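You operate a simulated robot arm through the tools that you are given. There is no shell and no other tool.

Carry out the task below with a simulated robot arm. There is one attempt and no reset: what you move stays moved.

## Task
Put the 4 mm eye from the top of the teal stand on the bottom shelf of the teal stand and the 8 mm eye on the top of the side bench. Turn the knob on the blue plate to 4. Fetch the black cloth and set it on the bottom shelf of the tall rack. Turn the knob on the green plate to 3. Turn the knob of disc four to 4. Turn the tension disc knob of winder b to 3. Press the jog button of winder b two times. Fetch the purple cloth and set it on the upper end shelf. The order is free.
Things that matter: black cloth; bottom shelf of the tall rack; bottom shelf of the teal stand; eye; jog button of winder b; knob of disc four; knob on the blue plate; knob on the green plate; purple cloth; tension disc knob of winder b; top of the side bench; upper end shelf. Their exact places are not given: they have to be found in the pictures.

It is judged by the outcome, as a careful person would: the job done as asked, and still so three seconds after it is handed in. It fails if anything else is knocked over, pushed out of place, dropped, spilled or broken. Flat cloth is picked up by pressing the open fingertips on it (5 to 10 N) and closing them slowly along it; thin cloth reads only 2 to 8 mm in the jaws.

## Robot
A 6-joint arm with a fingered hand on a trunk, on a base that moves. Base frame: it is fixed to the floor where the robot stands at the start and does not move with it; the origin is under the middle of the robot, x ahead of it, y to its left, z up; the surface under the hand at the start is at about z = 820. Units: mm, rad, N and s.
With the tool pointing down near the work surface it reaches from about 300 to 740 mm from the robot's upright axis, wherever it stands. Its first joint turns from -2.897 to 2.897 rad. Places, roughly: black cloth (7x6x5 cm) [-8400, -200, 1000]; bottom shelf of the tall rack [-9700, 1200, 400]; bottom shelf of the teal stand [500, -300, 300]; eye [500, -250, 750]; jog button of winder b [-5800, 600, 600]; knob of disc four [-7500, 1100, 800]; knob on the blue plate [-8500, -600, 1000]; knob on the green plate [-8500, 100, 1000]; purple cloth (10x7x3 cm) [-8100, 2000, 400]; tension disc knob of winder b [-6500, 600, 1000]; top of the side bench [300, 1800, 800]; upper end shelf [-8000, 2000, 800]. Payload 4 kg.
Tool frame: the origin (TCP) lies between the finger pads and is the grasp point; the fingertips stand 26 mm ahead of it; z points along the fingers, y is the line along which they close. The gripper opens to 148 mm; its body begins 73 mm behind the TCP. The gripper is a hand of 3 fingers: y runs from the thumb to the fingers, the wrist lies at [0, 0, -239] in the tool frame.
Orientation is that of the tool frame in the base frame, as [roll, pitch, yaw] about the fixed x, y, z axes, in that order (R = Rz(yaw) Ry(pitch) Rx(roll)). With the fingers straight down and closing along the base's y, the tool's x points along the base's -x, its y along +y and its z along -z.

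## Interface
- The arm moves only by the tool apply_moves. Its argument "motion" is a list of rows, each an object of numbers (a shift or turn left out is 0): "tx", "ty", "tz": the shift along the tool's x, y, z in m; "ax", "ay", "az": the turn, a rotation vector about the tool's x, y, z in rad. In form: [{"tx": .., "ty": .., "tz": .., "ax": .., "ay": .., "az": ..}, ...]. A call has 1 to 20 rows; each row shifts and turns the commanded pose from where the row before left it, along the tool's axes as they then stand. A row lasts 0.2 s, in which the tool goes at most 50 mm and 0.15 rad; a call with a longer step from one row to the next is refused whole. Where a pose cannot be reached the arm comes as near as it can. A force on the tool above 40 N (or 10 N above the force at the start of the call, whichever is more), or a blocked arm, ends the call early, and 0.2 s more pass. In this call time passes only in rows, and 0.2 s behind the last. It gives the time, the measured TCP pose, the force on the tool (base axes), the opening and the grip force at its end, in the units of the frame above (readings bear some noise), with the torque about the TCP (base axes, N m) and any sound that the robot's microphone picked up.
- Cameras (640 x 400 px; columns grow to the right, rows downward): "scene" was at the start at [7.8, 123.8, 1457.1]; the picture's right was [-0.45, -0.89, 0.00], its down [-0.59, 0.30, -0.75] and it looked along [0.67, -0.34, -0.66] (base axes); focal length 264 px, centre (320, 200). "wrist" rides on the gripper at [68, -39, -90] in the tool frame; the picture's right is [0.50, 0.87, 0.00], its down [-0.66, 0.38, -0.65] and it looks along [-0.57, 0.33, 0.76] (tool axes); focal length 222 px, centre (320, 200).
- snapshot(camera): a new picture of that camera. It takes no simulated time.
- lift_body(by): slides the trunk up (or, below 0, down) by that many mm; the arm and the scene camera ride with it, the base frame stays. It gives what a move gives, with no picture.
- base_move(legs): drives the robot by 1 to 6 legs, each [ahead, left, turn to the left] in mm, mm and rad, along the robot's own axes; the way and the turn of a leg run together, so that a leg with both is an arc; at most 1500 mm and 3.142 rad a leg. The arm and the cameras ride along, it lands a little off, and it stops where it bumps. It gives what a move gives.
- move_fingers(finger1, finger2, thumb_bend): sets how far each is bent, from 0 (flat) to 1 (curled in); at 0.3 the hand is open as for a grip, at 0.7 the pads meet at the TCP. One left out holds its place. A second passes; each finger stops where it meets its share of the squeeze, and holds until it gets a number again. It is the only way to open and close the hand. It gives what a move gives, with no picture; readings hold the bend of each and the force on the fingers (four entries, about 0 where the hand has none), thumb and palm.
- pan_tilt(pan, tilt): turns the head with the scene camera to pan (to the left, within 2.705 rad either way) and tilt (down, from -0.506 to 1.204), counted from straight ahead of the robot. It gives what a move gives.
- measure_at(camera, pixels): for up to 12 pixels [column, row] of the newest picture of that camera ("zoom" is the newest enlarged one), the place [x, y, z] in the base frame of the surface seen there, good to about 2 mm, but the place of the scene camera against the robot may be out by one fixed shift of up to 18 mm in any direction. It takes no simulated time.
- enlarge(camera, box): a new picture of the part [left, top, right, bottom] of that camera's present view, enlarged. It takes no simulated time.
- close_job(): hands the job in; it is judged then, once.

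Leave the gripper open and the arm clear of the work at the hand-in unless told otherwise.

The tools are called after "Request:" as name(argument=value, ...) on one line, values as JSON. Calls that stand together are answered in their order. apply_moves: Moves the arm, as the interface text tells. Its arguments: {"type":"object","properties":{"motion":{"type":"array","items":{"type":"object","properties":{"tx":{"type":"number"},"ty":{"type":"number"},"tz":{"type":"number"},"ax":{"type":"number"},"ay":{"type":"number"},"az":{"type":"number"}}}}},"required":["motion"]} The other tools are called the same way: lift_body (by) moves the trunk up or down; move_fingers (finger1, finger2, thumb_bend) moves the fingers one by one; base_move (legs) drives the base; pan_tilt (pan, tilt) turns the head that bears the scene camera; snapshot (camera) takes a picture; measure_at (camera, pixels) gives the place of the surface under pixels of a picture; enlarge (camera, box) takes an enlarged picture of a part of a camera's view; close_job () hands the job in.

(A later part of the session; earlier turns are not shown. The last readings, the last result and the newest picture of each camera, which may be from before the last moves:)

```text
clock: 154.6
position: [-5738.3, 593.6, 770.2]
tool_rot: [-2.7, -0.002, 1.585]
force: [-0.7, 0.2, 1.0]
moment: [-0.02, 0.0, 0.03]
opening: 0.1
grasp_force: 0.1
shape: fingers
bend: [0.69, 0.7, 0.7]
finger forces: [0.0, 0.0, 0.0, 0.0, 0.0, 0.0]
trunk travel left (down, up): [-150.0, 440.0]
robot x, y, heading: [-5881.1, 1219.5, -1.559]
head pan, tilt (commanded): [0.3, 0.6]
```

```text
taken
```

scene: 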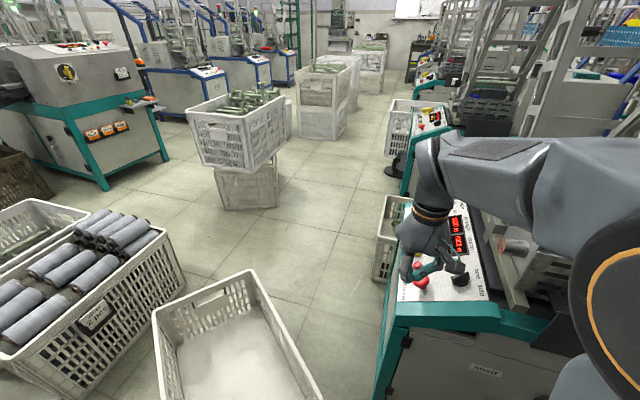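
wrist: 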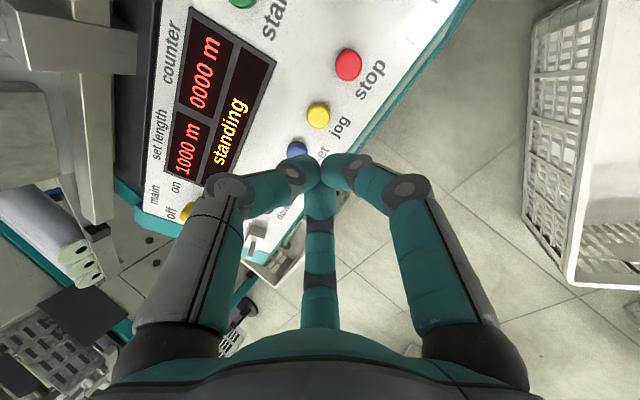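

Now for the tension disc knob at about (−6495,578,999). I level the tool, raise it, and back the robot off.

Request:
apply_moves(motion=[{"tz": -0.04}, {"ax": -0.148}, {"ax": -0.148}, {"ax": -0.147}])

Request:
base_move(legs=[[-340, 0, 0]])

```text
clock: 155.6
position: [-5720.4, 593.0, 804.8]
tool_rot: [3.139, -0.001, 1.585]
force: [0.3, 0.9, -0.3]
moment: [0.03, 0.03, -0.01]
opening: 0.2
grasp_force: 0.0
shape: fingers
bend: [0.69, 0.7, 0.7]
finger forces: [0.1, 0.0, 0.0, 0.0, 0.0, 0.0]
trunk travel left (down, up): [-150.0, 440.0]
robot x, y, heading: [-5879.6, 1225.0, -1.561]
head pan, tilt (commanded): [0.3, 0.6]
```

```text
clock: 157.9
position: [-5726.1, 945.7, 806.2]
tool_rot: [-3.14, -0.002, 1.583]
force: [0.1, 0.3, 0.3]
moment: [0.02, 0.01, -0.03]
opening: 0.0
grasp_force: 0.1
shape: fingers
bend: [0.69, 0.7, 0.7]
finger forces: [0.0, 0.0, 0.0, 0.0, 0.1, 0.0]
trunk travel left (down, up): [-150.0, 440.0]
robot x, y, heading: [-5883.4, 1574.0, -1.565]
head pan, tilt (commanded): [0.3, 0.6]
```

Request:
apply_moves(motion=[{"tx": 0.04, "ty": -0.028}, {"tx": 0.04, "ty": -0.028}, {"tx": 0.04, "ty": -0.028}, {"tx": 0.04, "ty": -0.028}, {"tx": 0.04, "ty": -0.028}])

Request:
lift_body(by=350)

Request:
base_move(legs=[[0, -500, -0.006]])

Request:
pan_tilt(pan=0.1, tilt=0.55)

Request:
snapshot(camera="scene")

```text
clock: 159.1
position: [-5869.0, 1143.4, 804.3]
tool_rot: [-3.141, -0.001, 1.584]
force: [0.0, -0.5, -0.3]
moment: [0.04, -0.01, -0.04]
opening: 0.0
grasp_force: 0.1
shape: fingers
bend: [0.69, 0.7, 0.7]
finger forces: [0.0, 0.0, 0.0, 0.0, 0.0, 0.0]
trunk travel left (down, up): [-150.0, 440.0]
robot x, y, heading: [-5881.2, 1571.0, -1.562]
head pan, tilt (commanded): [0.3, 0.6]
```

```text
clock: 162.5
position: [-5869.6, 1142.9, 1154.9]
tool_rot: [-3.141, -0.002, 1.584]
force: [-0.6, -0.4, -0.3]
moment: [0.0, 0.0, -0.01]
opening: 0.0
grasp_force: 0.1
shape: fingers
bend: [0.69, 0.7, 0.7]
finger forces: [0.0, 0.0, 0.1, 0.1, 0.0, 0.0]
trunk travel left (down, up): [-500.0, 90.0]
robot x, y, heading: [-5882.6, 1573.8, -1.563]
head pan, tilt (commanded): [0.3, 0.6]
```

```text
clock: 165.5
position: [-6381.8, 1138.5, 1152.9]
tool_rot: [-3.141, 0.0, 1.589]
force: [0.1, -0.3, 0.8]
moment: [0.0, 0.0, 0.0]
opening: 0.2
grasp_force: 0.0
shape: fingers
bend: [0.69, 0.7, 0.7]
finger forces: [0.0, 0.0, 0.0, 0.1, 0.1, 0.0]
trunk travel left (down, up): [-500.0, 90.0]
robot x, y, heading: [-6401.3, 1569.7, -1.553]
head pan, tilt (commanded): [0.3, 0.6]
```

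```text
clock: 166.2
position: [-6382.1, 1138.8, 1152.7]
tool_rot: [-3.141, -0.002, 1.588]
force: [-0.1, 0.4, 0.4]
moment: [-0.02, 0.01, 0.02]
opening: 0.0
grasp_force: 0.1
shape: fingers
bend: [0.69, 0.7, 0.7]
finger forces: [0.1, 0.1, 0.1, 0.1, 0.0, 0.0]
trunk travel left (down, up): [-500.0, 90.0]
robot x, y, heading: [-6396.9, 1570.7, -1.56]
head pan, tilt (commanded): [0.099, 0.55]
```

```text
taken
```

scene: 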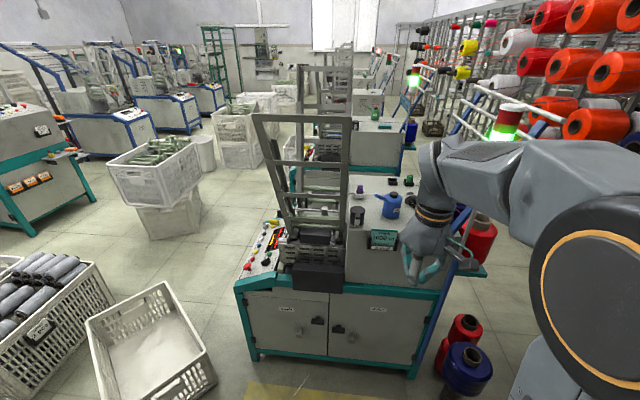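

Request:
enlarge(camera="scene", box=[330, 160, 430, 250])

Request:
snapshot(camera="wrist")

```text
4.44 times, centred on (380, 205) of scene
```

zoom: 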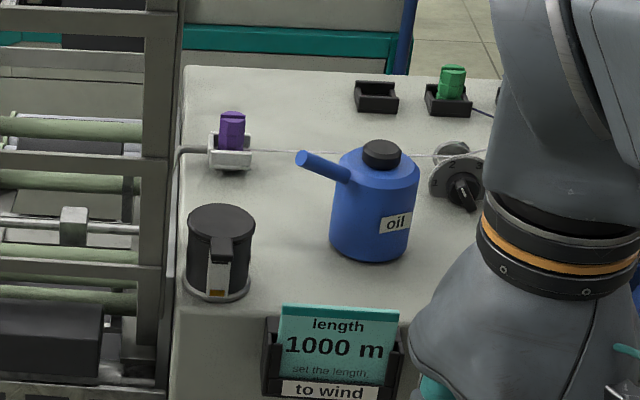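

```text
taken
```

wrist: 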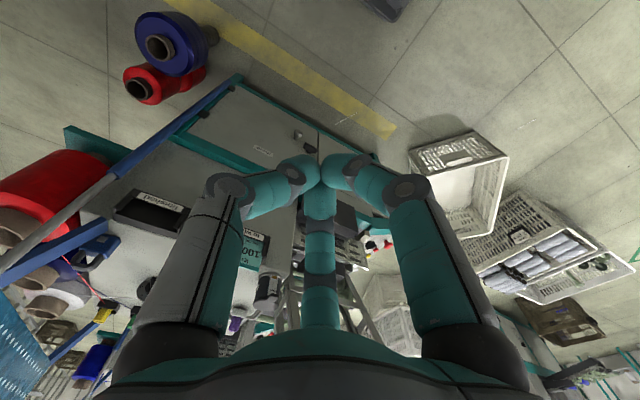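

The knob (black pointer on a grey dial) is at zoom (463,190), facing us, next to a blue oil can. I move the arm aside to see it fully.

Request:
apply_moves(motion=[{"ty": -0.045}, {"ty": -0.045}, {"ty": -0.045}, {"ty": -0.045}])

Request:
snapshot(camera="scene")

Request:
enlarge(camera="scene", box=[385, 175, 455, 235])

```text
clock: 167.2
position: [-6564.6, 1136.9, 1152.2]
tool_rot: [3.14, 0.0, 1.589]
force: [-0.5, 0.1, -0.1]
moment: [0.02, 0.01, 0.06]
opening: 0.1
grasp_force: 0.1
shape: fingers
bend: [0.69, 0.7, 0.7]
finger forces: [0.0, 0.0, 0.0, 0.0, 0.0, 0.0]
trunk travel left (down, up): [-500.0, 90.0]
robot x, y, heading: [-6399.1, 1572.2, -1.56]
head pan, tilt (commanded): [0.099, 0.55]
```

```text
taken
```

scene: 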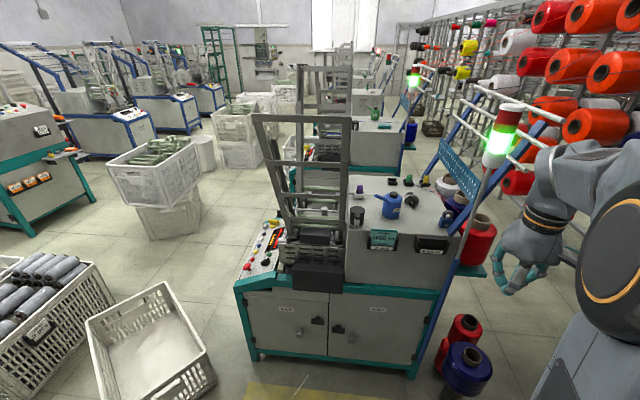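

```text
6.67 times, centred on (420, 205) of scene
```

zoom: 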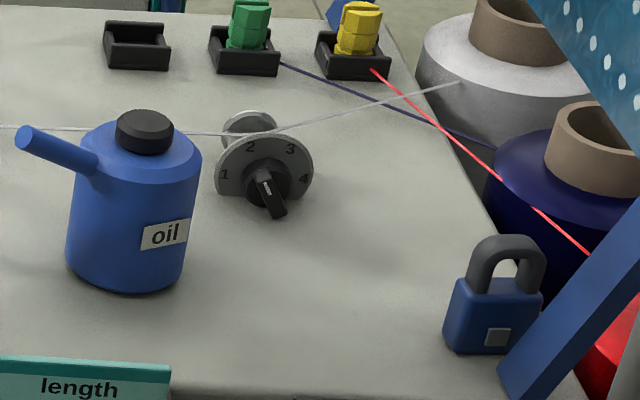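

Request:
measure_at(camera="zoom", pixels=[[267, 185], [225, 178], [250, 150], [292, 150], [307, 182], [280, 210], [265, 195], [250, 120], [240, 165], [350, 250], [165, 260], [195, 150]])

Request:
enlarge(camera="scene", box=[400, 185, 432, 213])

```text
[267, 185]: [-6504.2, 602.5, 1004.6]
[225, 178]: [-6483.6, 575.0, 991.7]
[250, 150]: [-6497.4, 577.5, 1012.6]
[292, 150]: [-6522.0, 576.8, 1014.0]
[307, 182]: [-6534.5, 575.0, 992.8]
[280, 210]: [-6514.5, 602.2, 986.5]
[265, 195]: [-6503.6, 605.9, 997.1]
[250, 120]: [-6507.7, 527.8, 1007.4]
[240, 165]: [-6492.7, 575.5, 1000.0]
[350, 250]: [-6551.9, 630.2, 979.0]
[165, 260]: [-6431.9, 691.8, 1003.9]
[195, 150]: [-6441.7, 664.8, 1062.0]
```

```text
14.29 times, centred on (416, 199) of scene
```

zoom: 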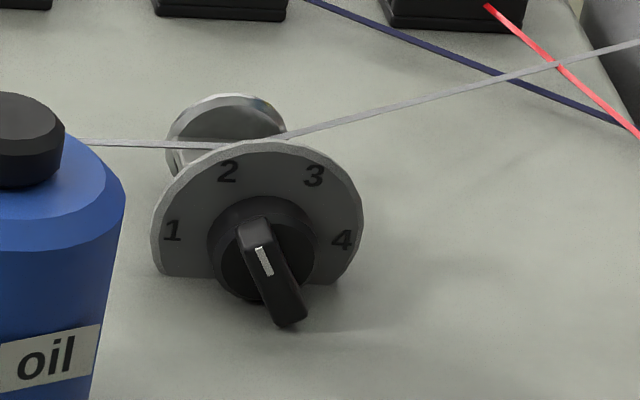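

The pointer mark shows the knob at 2 (numbers at 180°,120°,60°,0°; 60° steps). To reach 3 it must turn 60° clockwise as seen from the front. I measure the surroundings (perforated plate, light post) before approaching.

Request:
measure_at(camera="scene", pixels=[[445, 150], [460, 168], [472, 190], [497, 140], [480, 185], [458, 240], [437, 215], [382, 238], [430, 245], [387, 195], [335, 120], [300, 240]])

```text
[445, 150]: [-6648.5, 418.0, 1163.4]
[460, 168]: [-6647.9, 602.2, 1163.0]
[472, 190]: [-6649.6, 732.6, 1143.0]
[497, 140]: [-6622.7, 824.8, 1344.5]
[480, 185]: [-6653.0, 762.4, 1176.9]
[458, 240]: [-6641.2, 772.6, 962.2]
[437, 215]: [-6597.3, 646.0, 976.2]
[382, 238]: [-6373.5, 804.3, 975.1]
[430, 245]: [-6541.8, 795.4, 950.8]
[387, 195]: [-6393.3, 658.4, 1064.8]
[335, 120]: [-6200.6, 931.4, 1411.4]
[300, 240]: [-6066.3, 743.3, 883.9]
```

Plenty of room. I move the arm back to the centre, then drive 70 mm left and 380 mm ahead beside the winder.

Request:
apply_moves(motion=[{"ty": 0.045}, {"ty": 0.045}, {"ty": 0.045}, {"ty": 0.045}, {"tz": -0.03}])

Request:
base_move(legs=[[0, 70, -0.01], [375, 0, 0]])

Request:
snapshot(camera="wrist")

Request:
snapshot(camera="scene")

```text
clock: 168.4
position: [-6380.7, 1140.0, 1183.4]
tool_rot: [3.14, -0.003, 1.588]
force: [0.4, 0.3, -0.7]
moment: [-0.02, 0.0, 0.0]
opening: 0.3
grasp_force: 0.0
shape: fingers
bend: [0.69, 0.7, 0.7]
finger forces: [0.1, 0.0, 0.1, 0.1, 0.1, 0.1]
trunk travel left (down, up): [-500.0, 90.0]
robot x, y, heading: [-6400.0, 1572.2, -1.564]
head pan, tilt (commanded): [0.099, 0.55]
```

```text
clock: 171.4
position: [-6314.4, 775.8, 1183.4]
tool_rot: [3.141, -0.003, 1.583]
force: [0.3, -0.8, -0.4]
moment: [0.0, 0.03, 0.01]
opening: 0.1
grasp_force: 0.1
shape: fingers
bend: [0.69, 0.7, 0.7]
finger forces: [0.1, 0.1, 0.0, 0.0, 0.0, 0.1]
trunk travel left (down, up): [-500.0, 90.0]
robot x, y, heading: [-6327.9, 1206.3, -1.567]
head pan, tilt (commanded): [0.099, 0.55]
```

```text
taken
```

wrist: 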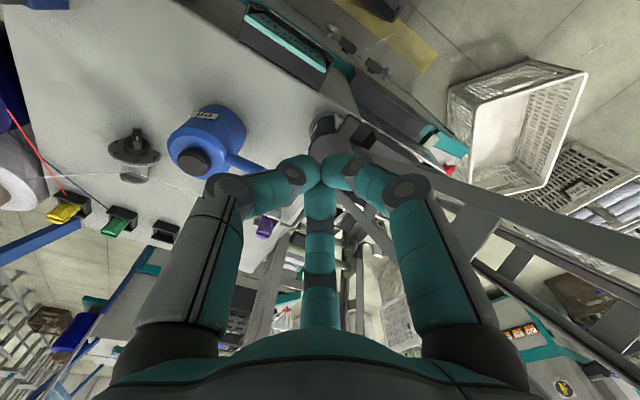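

```text
taken
```

scene: 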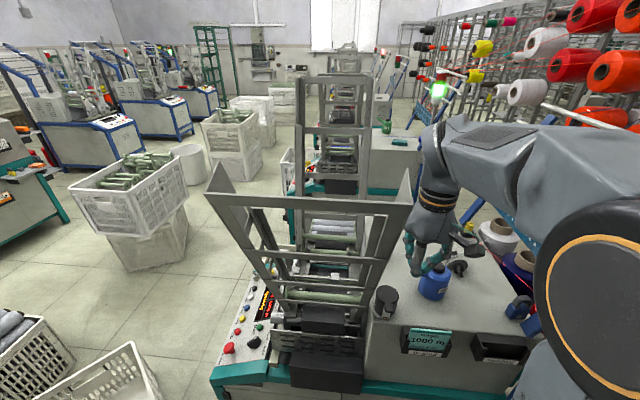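

Request:
enlarge(camera="wrist", box=[90, 110, 190, 200])

Request:
measure_at(camera="wrist", pixels=[[135, 135], [135, 150], [112, 150], [158, 152], [135, 165], [130, 180], [80, 130], [140, 128], [128, 133], [190, 160], [215, 120]])

```text
4.44 times, centred on (140, 155) of wrist
```

zoom: 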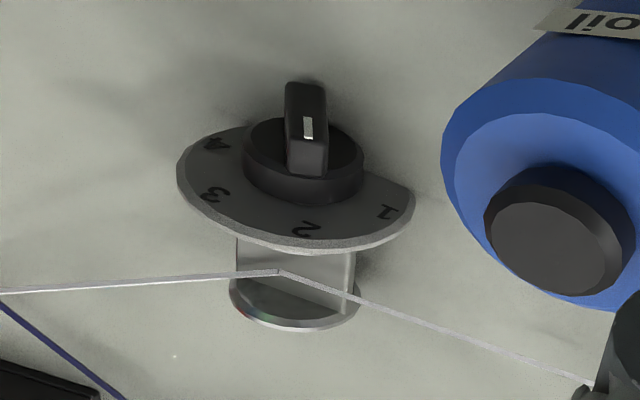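

```text
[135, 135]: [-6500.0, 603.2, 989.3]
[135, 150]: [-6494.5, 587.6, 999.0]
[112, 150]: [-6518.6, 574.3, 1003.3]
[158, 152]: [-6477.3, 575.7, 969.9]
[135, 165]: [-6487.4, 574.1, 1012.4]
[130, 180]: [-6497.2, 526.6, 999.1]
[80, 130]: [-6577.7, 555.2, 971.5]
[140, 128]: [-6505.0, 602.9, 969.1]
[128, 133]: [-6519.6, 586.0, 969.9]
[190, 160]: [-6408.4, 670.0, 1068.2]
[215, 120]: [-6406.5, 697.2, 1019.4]
```

Request:
measure_at(camera="zoom", pixels=[[308, 128], [292, 90], [320, 92], [290, 165], [325, 168], [305, 90], [307, 165], [215, 145], [215, 193], [306, 228], [385, 212], [250, 180]])

```text
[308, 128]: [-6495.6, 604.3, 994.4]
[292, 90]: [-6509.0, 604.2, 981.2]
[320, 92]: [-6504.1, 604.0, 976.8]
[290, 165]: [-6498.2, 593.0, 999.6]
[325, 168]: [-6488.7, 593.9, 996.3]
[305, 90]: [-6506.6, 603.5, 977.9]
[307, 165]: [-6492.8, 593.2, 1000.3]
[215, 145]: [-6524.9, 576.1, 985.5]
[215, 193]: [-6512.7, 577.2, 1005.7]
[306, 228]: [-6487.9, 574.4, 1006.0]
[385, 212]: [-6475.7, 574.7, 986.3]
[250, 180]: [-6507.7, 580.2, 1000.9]
```

True dial data (wrist camera): centre (−6500.3, y 575 plate, 984.6), pointer mark at ≈62° → on "2"; bar protrudes y 586–604. I'll push the pointer sideways with a single extended digit. I set the thumb out and curl the two fingers.

Request:
move_fingers(finger1=1.0, finger2=1.0, thumb_bend=0.5)

Request:
snapshot(camera="wrist")

```text
clock: 172.4
position: [-6313.9, 776.0, 1184.2]
tool_rot: [-3.141, -0.003, 1.582]
force: [0.3, -0.3, -0.3]
moment: [0.03, 0.03, -0.02]
opening: 29.5
grasp_force: 0.1
shape: fingers
bend: [0.81, 0.81, 0.5]
finger forces: [0.0, 0.0, 0.0, 0.0, 0.0, 0.1]
trunk travel left (down, up): [-500.0, 90.0]
robot x, y, heading: [-6325.0, 1207.5, -1.567]
head pan, tilt (commanded): [0.099, 0.55]
```

```text
taken
```

wrist: 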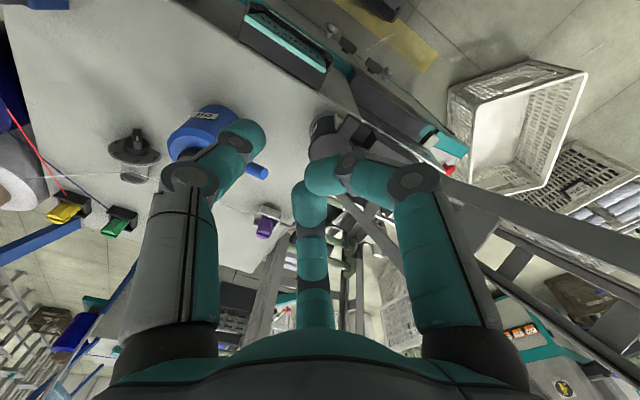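

Request:
measure_at(camera="wrist", pixels=[[247, 122], [255, 135], [240, 145], [225, 155], [200, 175], [185, 195], [310, 180], [330, 170], [306, 210]])

```text
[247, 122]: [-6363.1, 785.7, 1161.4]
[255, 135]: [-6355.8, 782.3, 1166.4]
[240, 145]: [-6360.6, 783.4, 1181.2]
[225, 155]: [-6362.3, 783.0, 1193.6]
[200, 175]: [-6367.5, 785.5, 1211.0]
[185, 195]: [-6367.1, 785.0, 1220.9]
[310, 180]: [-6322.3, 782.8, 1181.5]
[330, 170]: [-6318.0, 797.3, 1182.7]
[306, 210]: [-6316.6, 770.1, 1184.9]
```

Because the oil can is near, I rotate the hand 0.71 rad so the curled fingers stay away from the can, then move above the knob.

Request:
apply_moves(motion=[{"az": 0.142}, {"az": 0.142}, {"az": 0.142}, {"az": 0.142}, {"az": 0.142}])

Request:
apply_moves(motion=[{"tx": -0.0452, "ty": 0.01}, {"tx": -0.0452, "ty": 0.01}, {"tx": -0.0452, "ty": 0.01}, {"tx": -0.0452, "ty": 0.01}, {"tx": -0.0452, "ty": 0.01}, {"tz": 0.03}, {"tz": 0.03}])

Request:
snapshot(camera="wrist")

Request:
enlarge(camera="scene", box=[370, 180, 530, 320])

```text
clock: 173.6
position: [-6313.0, 774.6, 1183.1]
tool_rot: [3.141, -0.002, 0.869]
force: [0.4, 1.3, 0.6]
moment: [0.04, 0.01, 0.03]
opening: 36.0
grasp_force: 0.0
shape: fingers
bend: [0.92, 0.92, 0.5]
finger forces: [0.0, 0.1, 0.0, 0.0, 0.0, 0.0]
trunk travel left (down, up): [-500.0, 90.0]
robot x, y, heading: [-6324.9, 1208.8, -1.563]
head pan, tilt (commanded): [0.099, 0.55]
```

```text
clock: 175.2
position: [-6418.6, 568.8, 1124.7]
tool_rot: [3.141, -0.002, 0.872]
force: [-0.8, -0.3, -0.1]
moment: [0.0, 0.02, 0.0]
opening: 36.9
grasp_force: 0.0
shape: fingers
bend: [0.93, 0.94, 0.5]
finger forces: [0.0, 0.0, 0.0, 0.0, 0.0, 0.1]
trunk travel left (down, up): [-500.0, 90.0]
robot x, y, heading: [-6325.5, 1209.9, -1.566]
head pan, tilt (commanded): [0.099, 0.55]
```

```text
taken
```

wrist: 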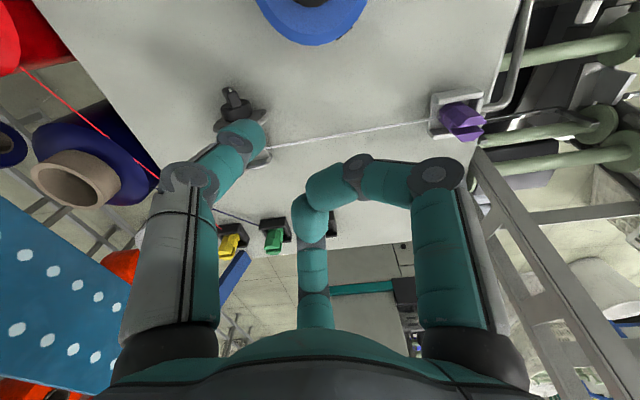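

```text
2.86 times, centred on (450, 250) of scene
```

zoom: 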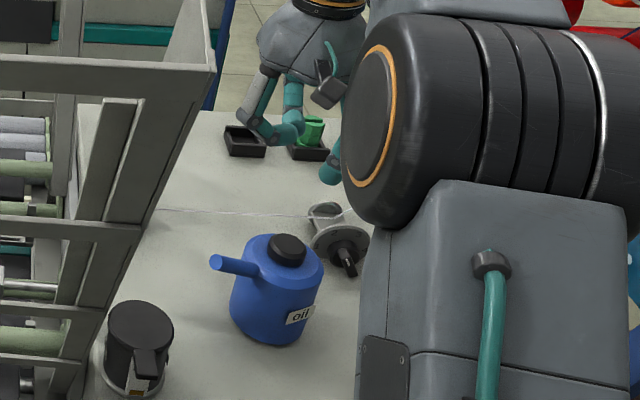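

Request:
measure_at(camera="wrist", pixels=[[247, 122], [255, 135], [240, 145], [225, 155], [232, 100], [228, 90], [240, 115], [310, 200], [340, 175], [315, 25], [395, 130]])

Request:
enlarge(camera="wrist", box=[190, 70, 290, 160])

```text
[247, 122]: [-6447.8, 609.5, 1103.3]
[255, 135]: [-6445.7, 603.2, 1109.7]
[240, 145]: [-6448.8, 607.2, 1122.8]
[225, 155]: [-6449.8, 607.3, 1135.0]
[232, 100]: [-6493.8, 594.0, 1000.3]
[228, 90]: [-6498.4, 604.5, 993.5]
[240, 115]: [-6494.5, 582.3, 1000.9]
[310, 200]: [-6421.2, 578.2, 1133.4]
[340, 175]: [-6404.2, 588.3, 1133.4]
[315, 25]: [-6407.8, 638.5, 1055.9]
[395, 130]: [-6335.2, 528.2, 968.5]
```

```text
4.44 times, centred on (240, 115) of wrist
```

zoom: 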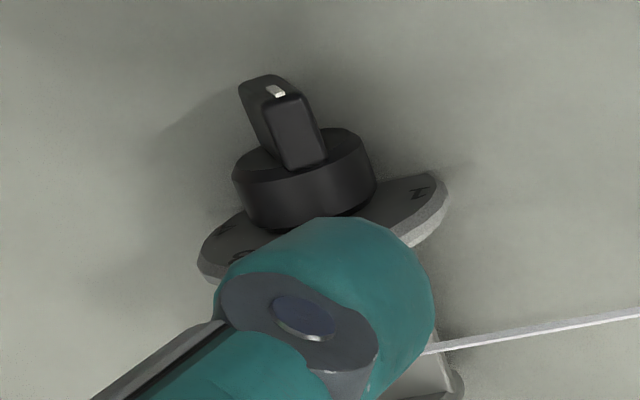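

The thumb tip lies above and to the +x side of the knob. I descend 75 mm and look again.

Request:
apply_moves(motion=[{"tz": 0.03}, {"tz": 0.03}, {"tz": 0.015}])

Request:
snapshot(camera="wrist")

Request:
enlarge(camera="wrist", box=[170, 70, 290, 170])

Request:
enlarge(camera="scene", box=[420, 200, 500, 270])

```text
clock: 176.0
position: [-6419.9, 568.1, 1047.1]
tool_rot: [3.141, -0.002, 0.872]
force: [-0.3, -0.3, 0.5]
moment: [0.0, 0.0, -0.03]
opening: 37.5
grasp_force: 0.0
shape: fingers
bend: [0.94, 0.94, 0.5]
finger forces: [0.0, 0.0, 0.1, 0.0, 0.0, 0.1]
trunk travel left (down, up): [-500.0, 90.0]
robot x, y, heading: [-6320.8, 1201.7, -1.566]
head pan, tilt (commanded): [0.099, 0.55]
```

```text
taken
```

wrist: 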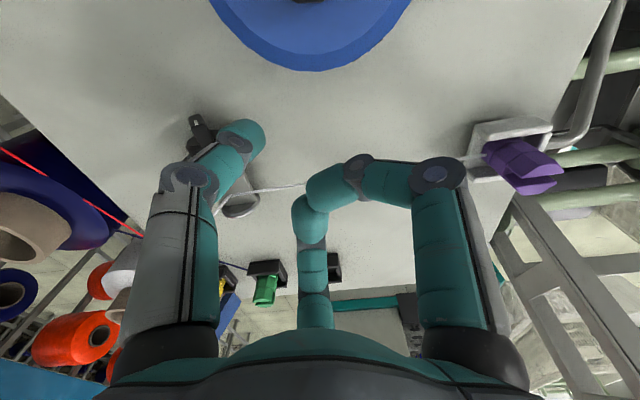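

```text
4.00 times, centred on (230, 120) of wrist
```

zoom: 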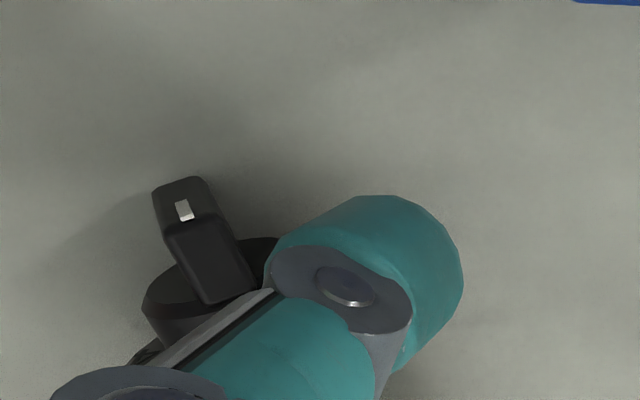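

```text
5.71 times, centred on (460, 235) of scene
```

zoom: 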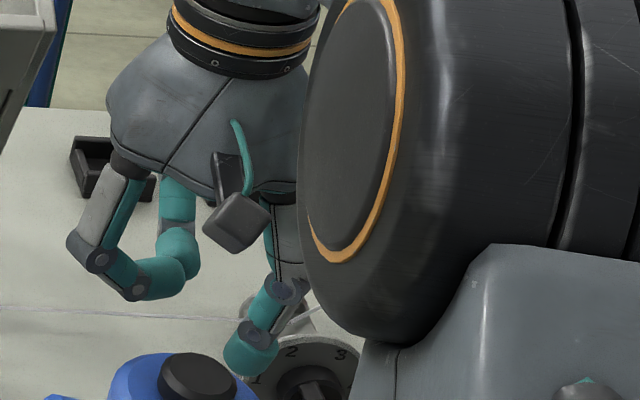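

Request:
apply_moves(motion=[{"tz": 0.012}, {"tz": 0.01}])

Request:
snapshot(camera="wrist")

Request:
enlarge(camera="wrist", box=[160, 80, 280, 180])

Request:
snapshot(camera="scene")

Request:
enlarge(camera="scene", box=[440, 240, 500, 290])

```text
clock: 176.6
position: [-6420.6, 570.2, 1025.7]
tool_rot: [3.141, 0.0, 0.873]
force: [-0.1, -0.8, -0.2]
moment: [0.01, 0.01, -0.01]
opening: 38.3
grasp_force: 0.1
shape: fingers
bend: [0.95, 0.95, 0.5]
finger forces: [0.0, 0.0, 0.1, 0.1, 0.0, 0.0]
trunk travel left (down, up): [-500.0, 90.0]
robot x, y, heading: [-6328.1, 1204.5, -1.566]
head pan, tilt (commanded): [0.099, 0.55]
```

```text
taken
```

wrist: 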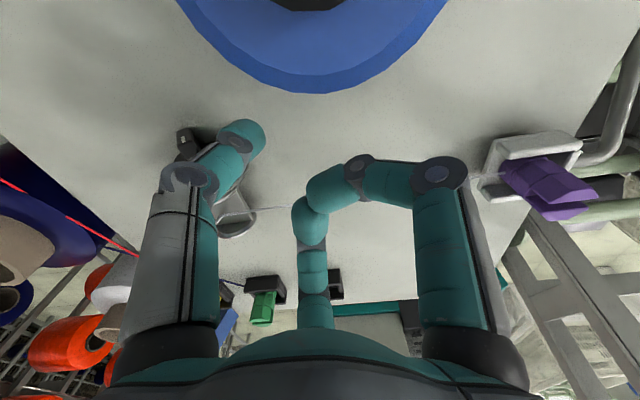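

```text
4.00 times, centred on (220, 130) of wrist
```

zoom: 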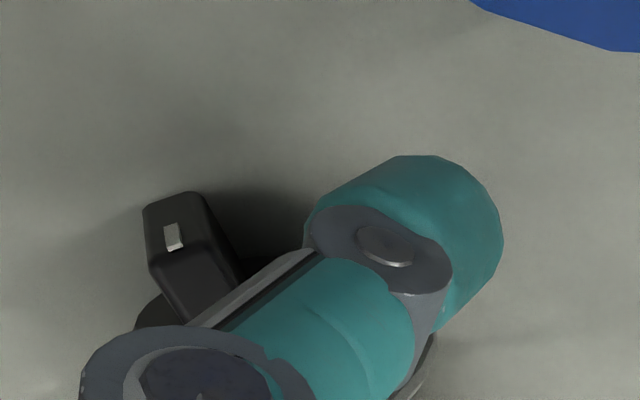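

```text
taken
```

scene: 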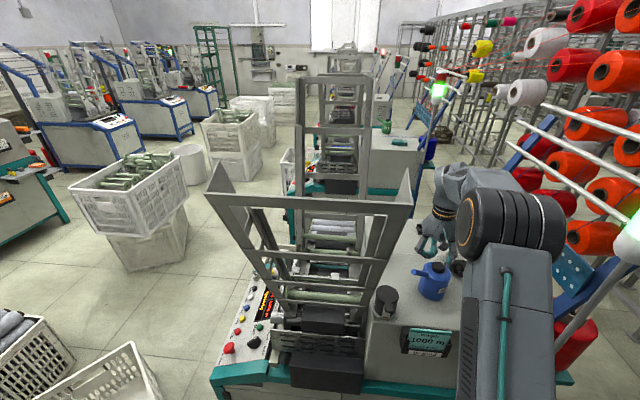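

```text
8.00 times, centred on (470, 265) of scene
```

zoom: 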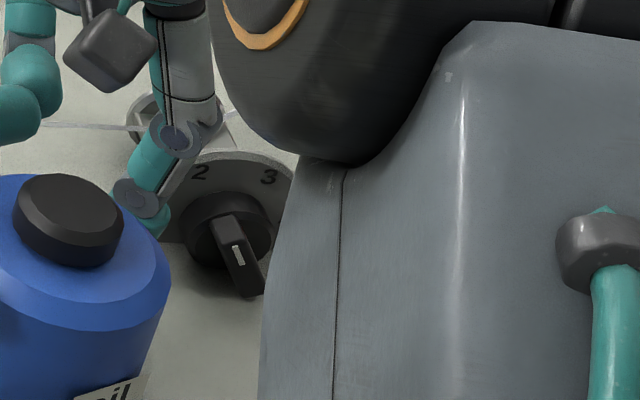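

The scene zoom shows the thumb tip left of the knob at the right height. I move 18 mm toward −x, then continue in small steps.

Request:
apply_moves(motion=[{"tx": -0.0064, "ty": -0.0077}, {"tx": -0.0052, "ty": -0.0061}])

Request:
enlarge(camera="scene", box=[440, 240, 500, 290])

```text
clock: 177.2
position: [-6439.0, 570.3, 1025.9]
tool_rot: [-3.141, -0.002, 0.873]
force: [-0.2, -0.3, -0.2]
moment: [-0.02, 0.01, 0.0]
opening: 39.5
grasp_force: 0.0
shape: fingers
bend: [0.96, 0.97, 0.5]
finger forces: [0.1, 0.1, 0.0, 0.0, 0.0, 0.1]
trunk travel left (down, up): [-500.0, 90.0]
robot x, y, heading: [-6326.1, 1209.2, -1.563]
head pan, tilt (commanded): [0.099, 0.55]
```

```text
8.00 times, centred on (470, 265) of scene
```

zoom: 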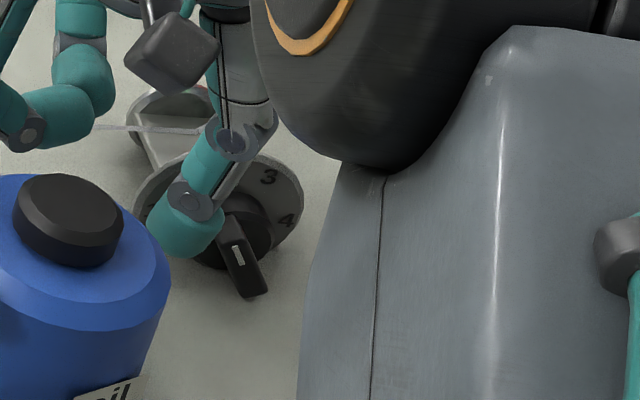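

Request:
apply_moves(motion=[{"tx": -0.0019, "ty": -0.0023}, {"tx": -0.0013, "ty": -0.0015}])

Request:
enlarge(camera="scene", box=[440, 240, 500, 290])

```text
clock: 177.8
position: [-6443.6, 570.6, 1026.1]
tool_rot: [3.141, -0.002, 0.872]
force: [-1.0, 0.2, -0.5]
moment: [-0.01, 0.01, 0.0]
opening: 39.5
grasp_force: 0.0
shape: fingers
bend: [0.96, 0.97, 0.5]
finger forces: [0.0, 0.1, 0.0, 0.0, 0.0, 0.0]
trunk travel left (down, up): [-500.0, 90.0]
robot x, y, heading: [-6325.1, 1206.9, -1.566]
head pan, tilt (commanded): [0.099, 0.55]
```

```text
8.00 times, centred on (470, 265) of scene
```

zoom: 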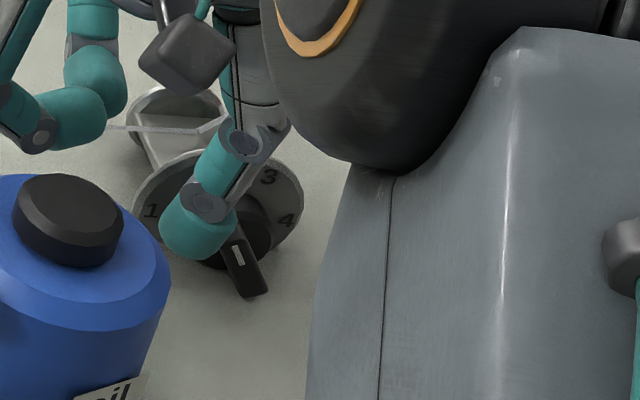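

Request:
enlarge(camera="wrist", box=[160, 80, 280, 180])

```text
4.00 times, centred on (220, 130) of wrist
```

zoom: 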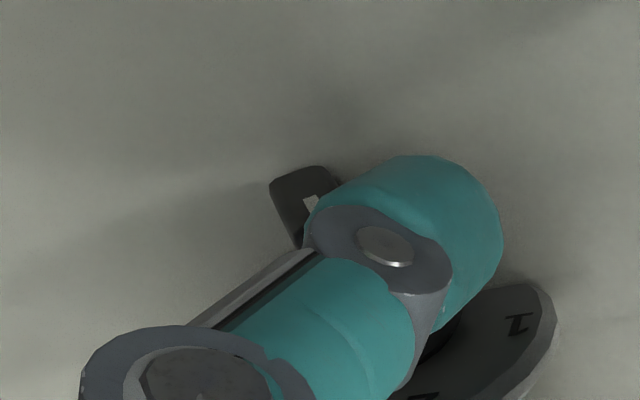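

Request:
apply_moves(motion=[{"tx": -0.0019, "ty": -0.0023}])

Request:
apply_moves(motion=[{"tx": -0.0019, "ty": -0.0023}])

Request:
enlarge(camera="scene", box=[440, 240, 500, 290])

```text
clock: 178.2
position: [-6447.0, 569.8, 1026.3]
tool_rot: [-3.14, -0.002, 0.872]
force: [0.6, 0.5, 0.2]
moment: [-0.03, -0.01, -0.02]
opening: 39.4
grasp_force: 0.2
shape: fingers
bend: [0.96, 0.97, 0.5]
finger forces: [0.0, 0.0, 0.0, 0.0, 0.0, 0.0]
trunk travel left (down, up): [-500.0, 90.0]
robot x, y, heading: [-6329.0, 1207.9, -1.567]
head pan, tilt (commanded): [0.099, 0.55]
```

```text
clock: 178.6
position: [-6449.5, 571.2, 1025.5]
tool_rot: [3.141, -0.002, 0.873]
force: [2.3, 1.1, 1.1]
moment: [0.05, -0.03, -0.14]
opening: 38.5
grasp_force: 0.9
shape: fingers
bend: [0.97, 0.97, 0.5]
finger forces: [0.1, 0.0, 0.1, 0.1, 2.4, 0.0]
trunk travel left (down, up): [-500.0, 90.0]
robot x, y, heading: [-6326.3, 1205.5, -1.568]
head pan, tilt (commanded): [0.099, 0.55]
```

```text
8.00 times, centred on (470, 265) of scene
```

zoom: 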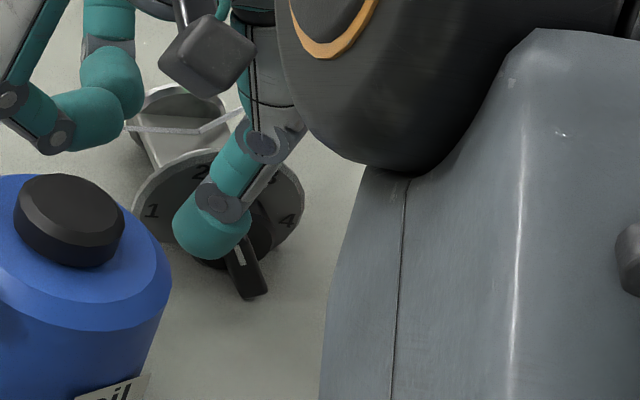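

Contact (2.4 N on the thumb). I continue in 2 mm steps.

Request:
apply_moves(motion=[{"tx": -0.0013, "ty": -0.0015}])

Request:
apply_moves(motion=[{"tx": -0.0013, "ty": -0.0015}])

Request:
enlarge(camera="scene", box=[440, 240, 500, 290])

```text
clock: 179.0
position: [-6451.6, 570.4, 1026.3]
tool_rot: [-3.141, -0.002, 0.87]
force: [5.1, 1.0, 2.0]
moment: [0.11, -0.05, -0.17]
opening: 37.1
grasp_force: 2.5
shape: fingers
bend: [0.97, 0.97, 0.51]
finger forces: [0.0, 0.0, 0.0, 0.0, 5.0, 0.0]
trunk travel left (down, up): [-500.0, 90.0]
robot x, y, heading: [-6326.3, 1205.7, -1.56]
head pan, tilt (commanded): [0.099, 0.55]
```

```text
clock: 179.4
position: [-6451.6, 568.7, 1026.5]
tool_rot: [3.141, -0.001, 0.872]
force: [6.5, 2.5, 3.3]
moment: [0.18, -0.05, -0.26]
opening: 35.8
grasp_force: 3.1
shape: fingers
bend: [0.97, 0.97, 0.52]
finger forces: [0.0, 0.0, 0.0, 0.0, 7.2, 0.1]
trunk travel left (down, up): [-500.0, 90.0]
robot x, y, heading: [-6326.3, 1206.8, -1.563]
head pan, tilt (commanded): [0.099, 0.55]
```

```text
8.00 times, centred on (470, 265) of scene
```

zoom: 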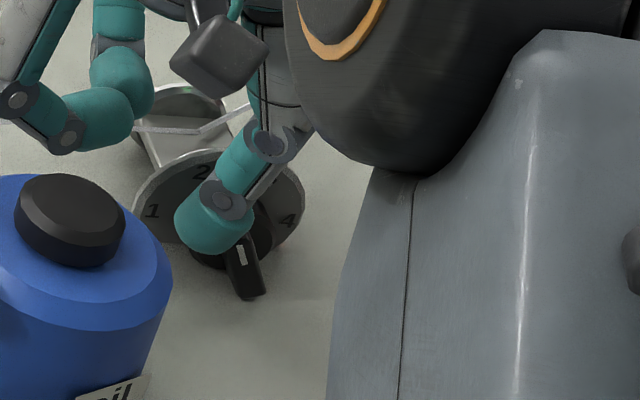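

Request:
apply_moves(motion=[{"tx": -0.0013, "ty": -0.0015}, {"tx": -0.0013, "ty": -0.0015}])

Request:
enlarge(camera="scene", box=[440, 240, 500, 290])

```text
clock: 180.0
position: [-6458.3, 570.4, 1025.1]
tool_rot: [-3.14, -0.001, 0.872]
force: [-0.9, 0.1, -0.5]
moment: [0.01, -0.04, -0.03]
opening: 39.4
grasp_force: 0.1
shape: fingers
bend: [0.97, 0.97, 0.5]
finger forces: [0.0, 0.0, 0.0, 0.1, 0.0, 0.0]
trunk travel left (down, up): [-500.0, 90.0]
robot x, y, heading: [-6326.1, 1208.5, -1.569]
head pan, tilt (commanded): [0.099, 0.55]
```

```text
8.00 times, centred on (470, 265) of scene
```

zoom: 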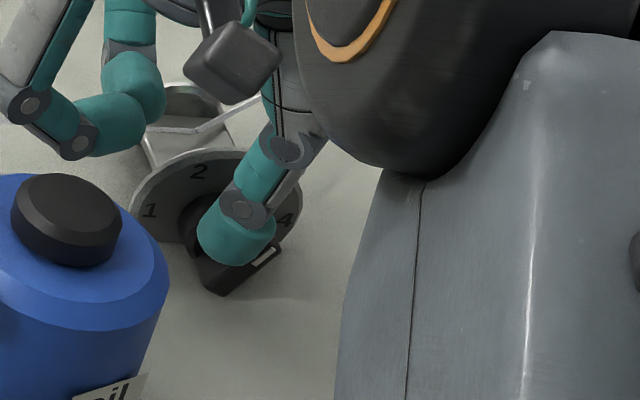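

The knob snapped to a new detent. I back the thumb away (+x, then up) and read it.

Request:
apply_moves(motion=[{"tx": 0.013, "ty": 0.015}, {"tx": 0.013, "ty": 0.015}, {"tz": -0.04}, {"tz": -0.04}])

Request:
enlarge(camera="scene", box=[440, 240, 500, 290])

Request:
enlarge(camera="wrist", box=[190, 70, 290, 160])

```text
clock: 181.0
position: [-6416.5, 568.4, 1107.8]
tool_rot: [3.14, -0.003, 0.871]
force: [-1.3, -0.7, 0.6]
moment: [0.0, 0.0, 0.0]
opening: 39.5
grasp_force: 0.0
shape: fingers
bend: [0.97, 0.97, 0.5]
finger forces: [0.0, 0.0, 0.0, 0.0, 0.0, 0.1]
trunk travel left (down, up): [-500.0, 90.0]
robot x, y, heading: [-6325.8, 1206.3, -1.567]
head pan, tilt (commanded): [0.099, 0.55]
```

```text
8.00 times, centred on (470, 265) of scene
```

zoom: 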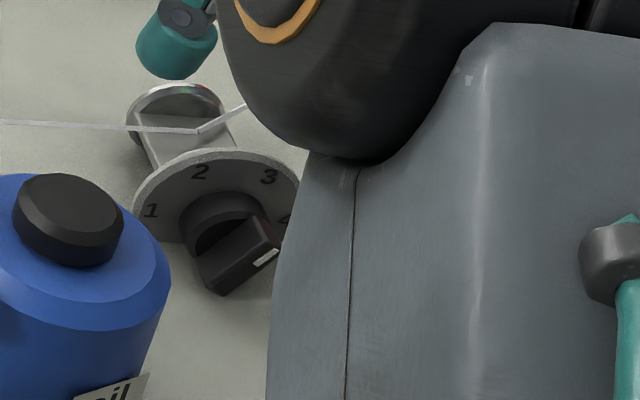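

```text
4.44 times, centred on (240, 115) of wrist
```

zoom: 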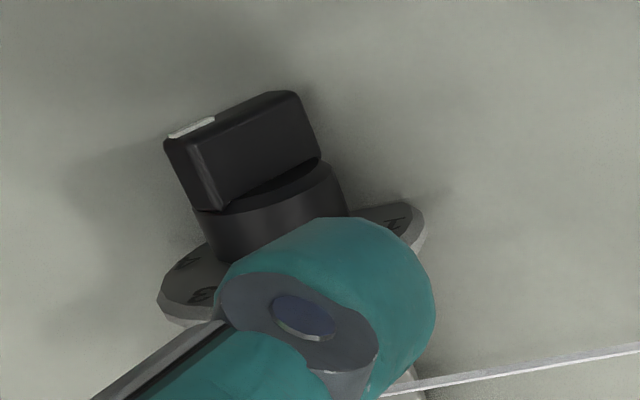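

Request:
measure_at(camera="wrist", pixels=[[211, 99], [236, 92], [204, 103], [228, 112]])

Request:
enlarge(camera="scene", box=[452, 252, 482, 280])

```text
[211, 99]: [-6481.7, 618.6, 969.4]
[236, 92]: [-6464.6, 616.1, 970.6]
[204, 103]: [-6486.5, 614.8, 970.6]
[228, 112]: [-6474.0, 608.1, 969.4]
```

```text
14.29 times, centred on (467, 266) of scene
```

zoom: 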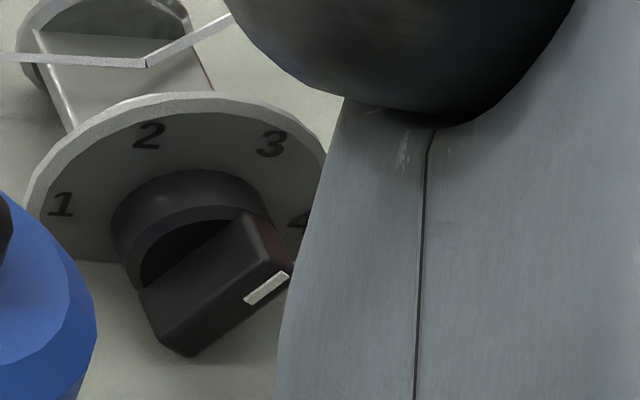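

Request:
measure_at(camera="zoom", pixels=[[250, 298], [282, 278], [195, 345], [62, 205], [150, 137], [272, 144], [300, 222]])

```text
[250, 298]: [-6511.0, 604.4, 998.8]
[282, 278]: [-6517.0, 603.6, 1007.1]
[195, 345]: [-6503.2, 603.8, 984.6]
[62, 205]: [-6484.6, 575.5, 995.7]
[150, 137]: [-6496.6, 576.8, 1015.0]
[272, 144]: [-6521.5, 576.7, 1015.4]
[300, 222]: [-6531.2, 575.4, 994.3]
```

The pointer is on 3 (direction ≈121°, "3" at 120°). I retract the arm the way it came and straighten the hand.

Request:
apply_moves(motion=[{"tz": -0.04}, {"tz": -0.035}, {"tx": 0.0452, "ty": -0.01}, {"tx": 0.0452, "ty": -0.01}, {"tx": 0.0452, "ty": -0.01}, {"tx": 0.0452, "ty": -0.01}, {"tx": 0.0452, "ty": -0.01}, {"az": -0.142}, {"az": -0.142}, {"az": -0.142}, {"az": -0.142}, {"az": -0.142}])

Request:
base_move(legs=[[-370, 0, 0]])

Request:
pan_tilt(pan=-1.4, tilt=0.5)

Request:
snapshot(camera="scene")

```text
clock: 183.6
position: [-6311.1, 774.9, 1180.8]
tool_rot: [-3.141, -0.002, 1.585]
force: [0.2, -0.1, -0.3]
moment: [0.01, 0.0, 0.02]
opening: 39.7
grasp_force: 0.0
shape: fingers
bend: [0.97, 0.97, 0.5]
finger forces: [0.0, 0.0, 0.1, 0.0, 0.1, 0.1]
trunk travel left (down, up): [-500.0, 90.0]
robot x, y, heading: [-6324.7, 1205.7, -1.565]
head pan, tilt (commanded): [0.099, 0.55]
```

```text
clock: 185.9
position: [-6313.3, 1147.3, 1181.1]
tool_rot: [3.141, -0.003, 1.585]
force: [0.5, -0.5, -0.2]
moment: [-0.01, 0.01, -0.02]
opening: 39.5
grasp_force: 0.0
shape: fingers
bend: [0.97, 0.97, 0.5]
finger forces: [0.0, 0.0, 0.1, 0.0, 0.0, 0.1]
trunk travel left (down, up): [-500.0, 90.0]
robot x, y, heading: [-6328.8, 1578.7, -1.567]
head pan, tilt (commanded): [0.099, 0.55]
```

```text
clock: 187.5
position: [-6313.4, 1148.6, 1181.6]
tool_rot: [3.141, -0.001, 1.585]
force: [0.7, 0.3, -0.3]
moment: [0.0, 0.02, 0.01]
opening: 39.6
grasp_force: 0.0
shape: fingers
bend: [0.97, 0.97, 0.5]
finger forces: [0.0, 0.1, 0.1, 0.0, 0.0, 0.1]
trunk travel left (down, up): [-500.0, 90.0]
robot x, y, heading: [-6330.8, 1581.0, -1.561]
head pan, tilt (commanded): [-1.4, 0.499]
```

```text
taken
```

scene: 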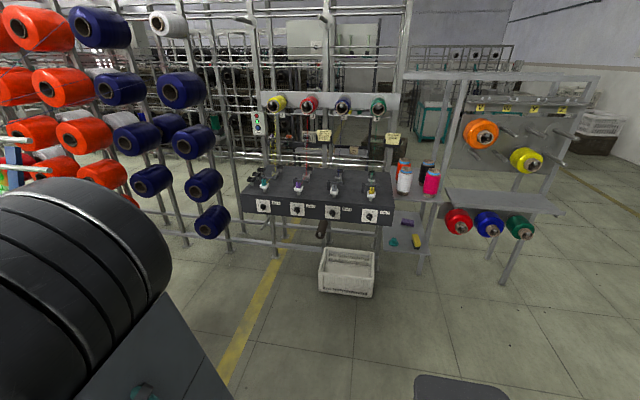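

Now the disc rail. I zoom in on the four knobs, the end shelves and the notices.

Request:
enlarge(camera="scene", box=[235, 90, 405, 230])

Request:
enlarge(camera="scene", box=[350, 195, 400, 235])

Request:
enlarge(camera="scene", box=[375, 150, 455, 260])

Request:
measure_at(camera="scene", pixels=[[370, 216], [263, 206], [297, 209], [333, 212], [405, 222], [415, 240], [420, 205], [348, 290], [370, 262], [320, 280], [440, 235], [505, 275]])

```text
2.86 times, centred on (320, 160) of scene
```

zoom: 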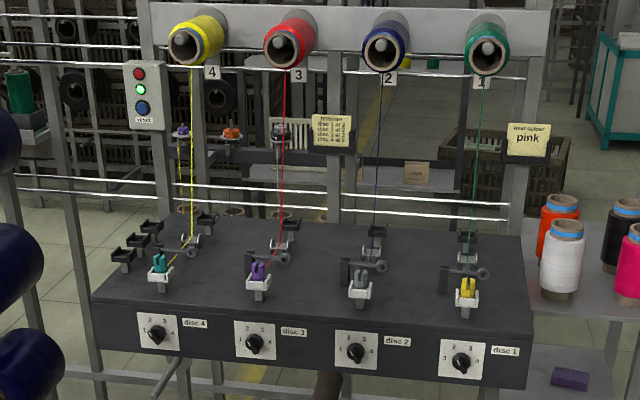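

```text
10.00 times, centred on (375, 215) of scene
```

zoom: 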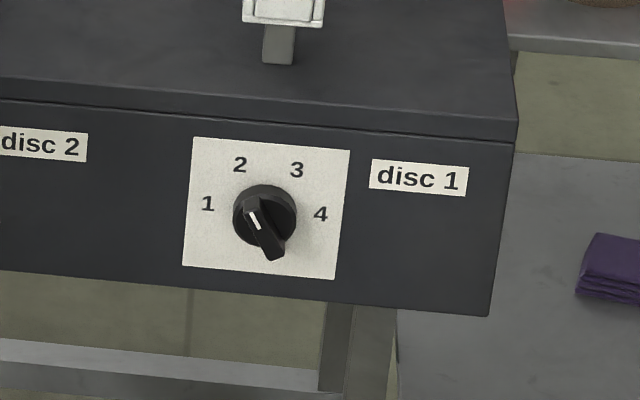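

```text
3.64 times, centred on (415, 205) of scene
```

zoom: 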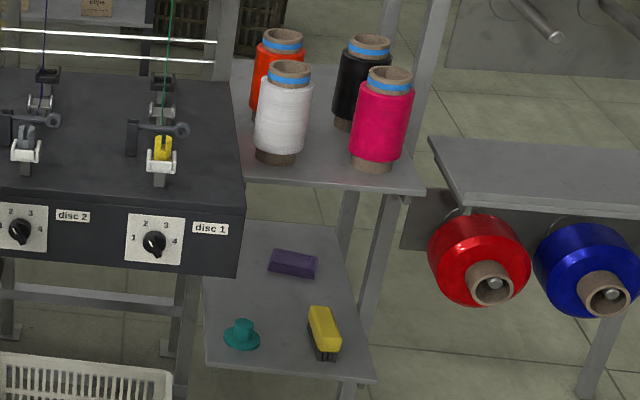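

```text
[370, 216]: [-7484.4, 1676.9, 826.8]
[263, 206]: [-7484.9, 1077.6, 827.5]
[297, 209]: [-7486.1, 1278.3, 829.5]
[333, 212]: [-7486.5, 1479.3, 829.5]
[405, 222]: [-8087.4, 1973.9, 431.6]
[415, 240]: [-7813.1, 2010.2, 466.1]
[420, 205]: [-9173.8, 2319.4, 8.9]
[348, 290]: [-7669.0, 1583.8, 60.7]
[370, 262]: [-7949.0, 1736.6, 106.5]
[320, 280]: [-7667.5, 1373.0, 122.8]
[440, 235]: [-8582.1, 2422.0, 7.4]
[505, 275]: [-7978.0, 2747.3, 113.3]
```

Request:
enlarge(camera="scene", box=[250, 190, 300, 225])

Request:
enlarge(camera="scene", box=[310, 120, 340, 145])

```text
11.43 times, centred on (275, 208) of scene
```

zoom: 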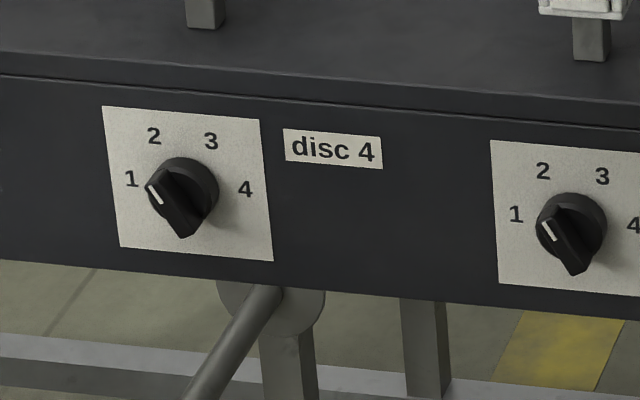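

```text
16.00 times, centred on (325, 132) of scene
```

zoom: 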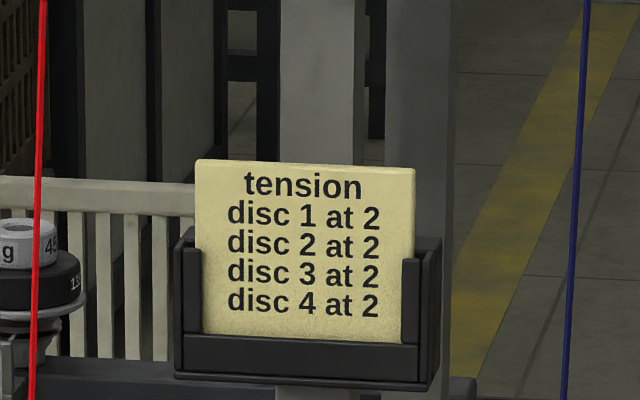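

The card in the rack says disc 4 at 2, but my task asks for 4; I follow the task. Disc 4's knob (leftmost) is at about (−7485,1078,827) scene. I turn right to face −x and drive to about (−6750,1260).

Request:
base_move(legs=[[0, 0, -1.575], [400, 0, 0]])

Request:
pan_tilt(pan=0.3, tilt=0.6)

Request:
snapshot(camera="scene")

```text
clock: 194.0
position: [-7170.8, 1584.8, 1180.7]
tool_rot: [-3.14, -0.002, -0.015]
force: [0.1, 0.3, 0.1]
moment: [-0.03, 0.01, 0.0]
opening: 39.2
grasp_force: 0.1
shape: fingers
bend: [0.97, 0.97, 0.5]
finger forces: [0.0, 0.1, 0.0, 0.0, 0.0, 0.0]
trunk travel left (down, up): [-500.0, 90.0]
robot x, y, heading: [-6739.9, 1592.6, 3.12]
head pan, tilt (commanded): [-1.4, 0.499]
```

```text
clock: 195.7
position: [-7169.9, 1585.0, 1181.1]
tool_rot: [-3.14, -0.001, -0.016]
force: [0.4, -0.4, 0.1]
moment: [0.02, 0.02, -0.02]
opening: 39.6
grasp_force: 0.0
shape: fingers
bend: [0.97, 0.97, 0.5]
finger forces: [0.1, 0.0, 0.0, 0.1, 0.1, 0.0]
trunk travel left (down, up): [-500.0, 90.0]
robot x, y, heading: [-6741.2, 1588.9, 3.118]
head pan, tilt (commanded): [0.3, 0.6]
```

```text
taken
```

scene: 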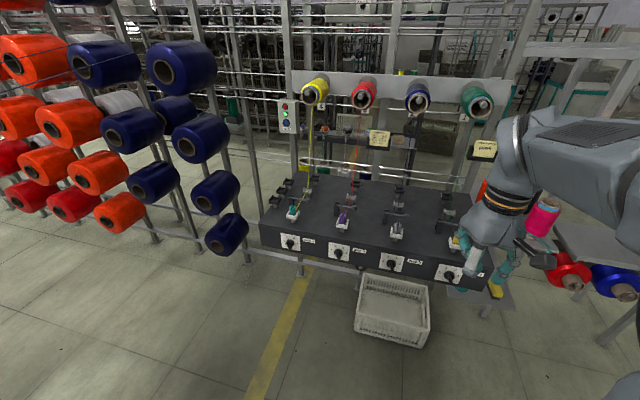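

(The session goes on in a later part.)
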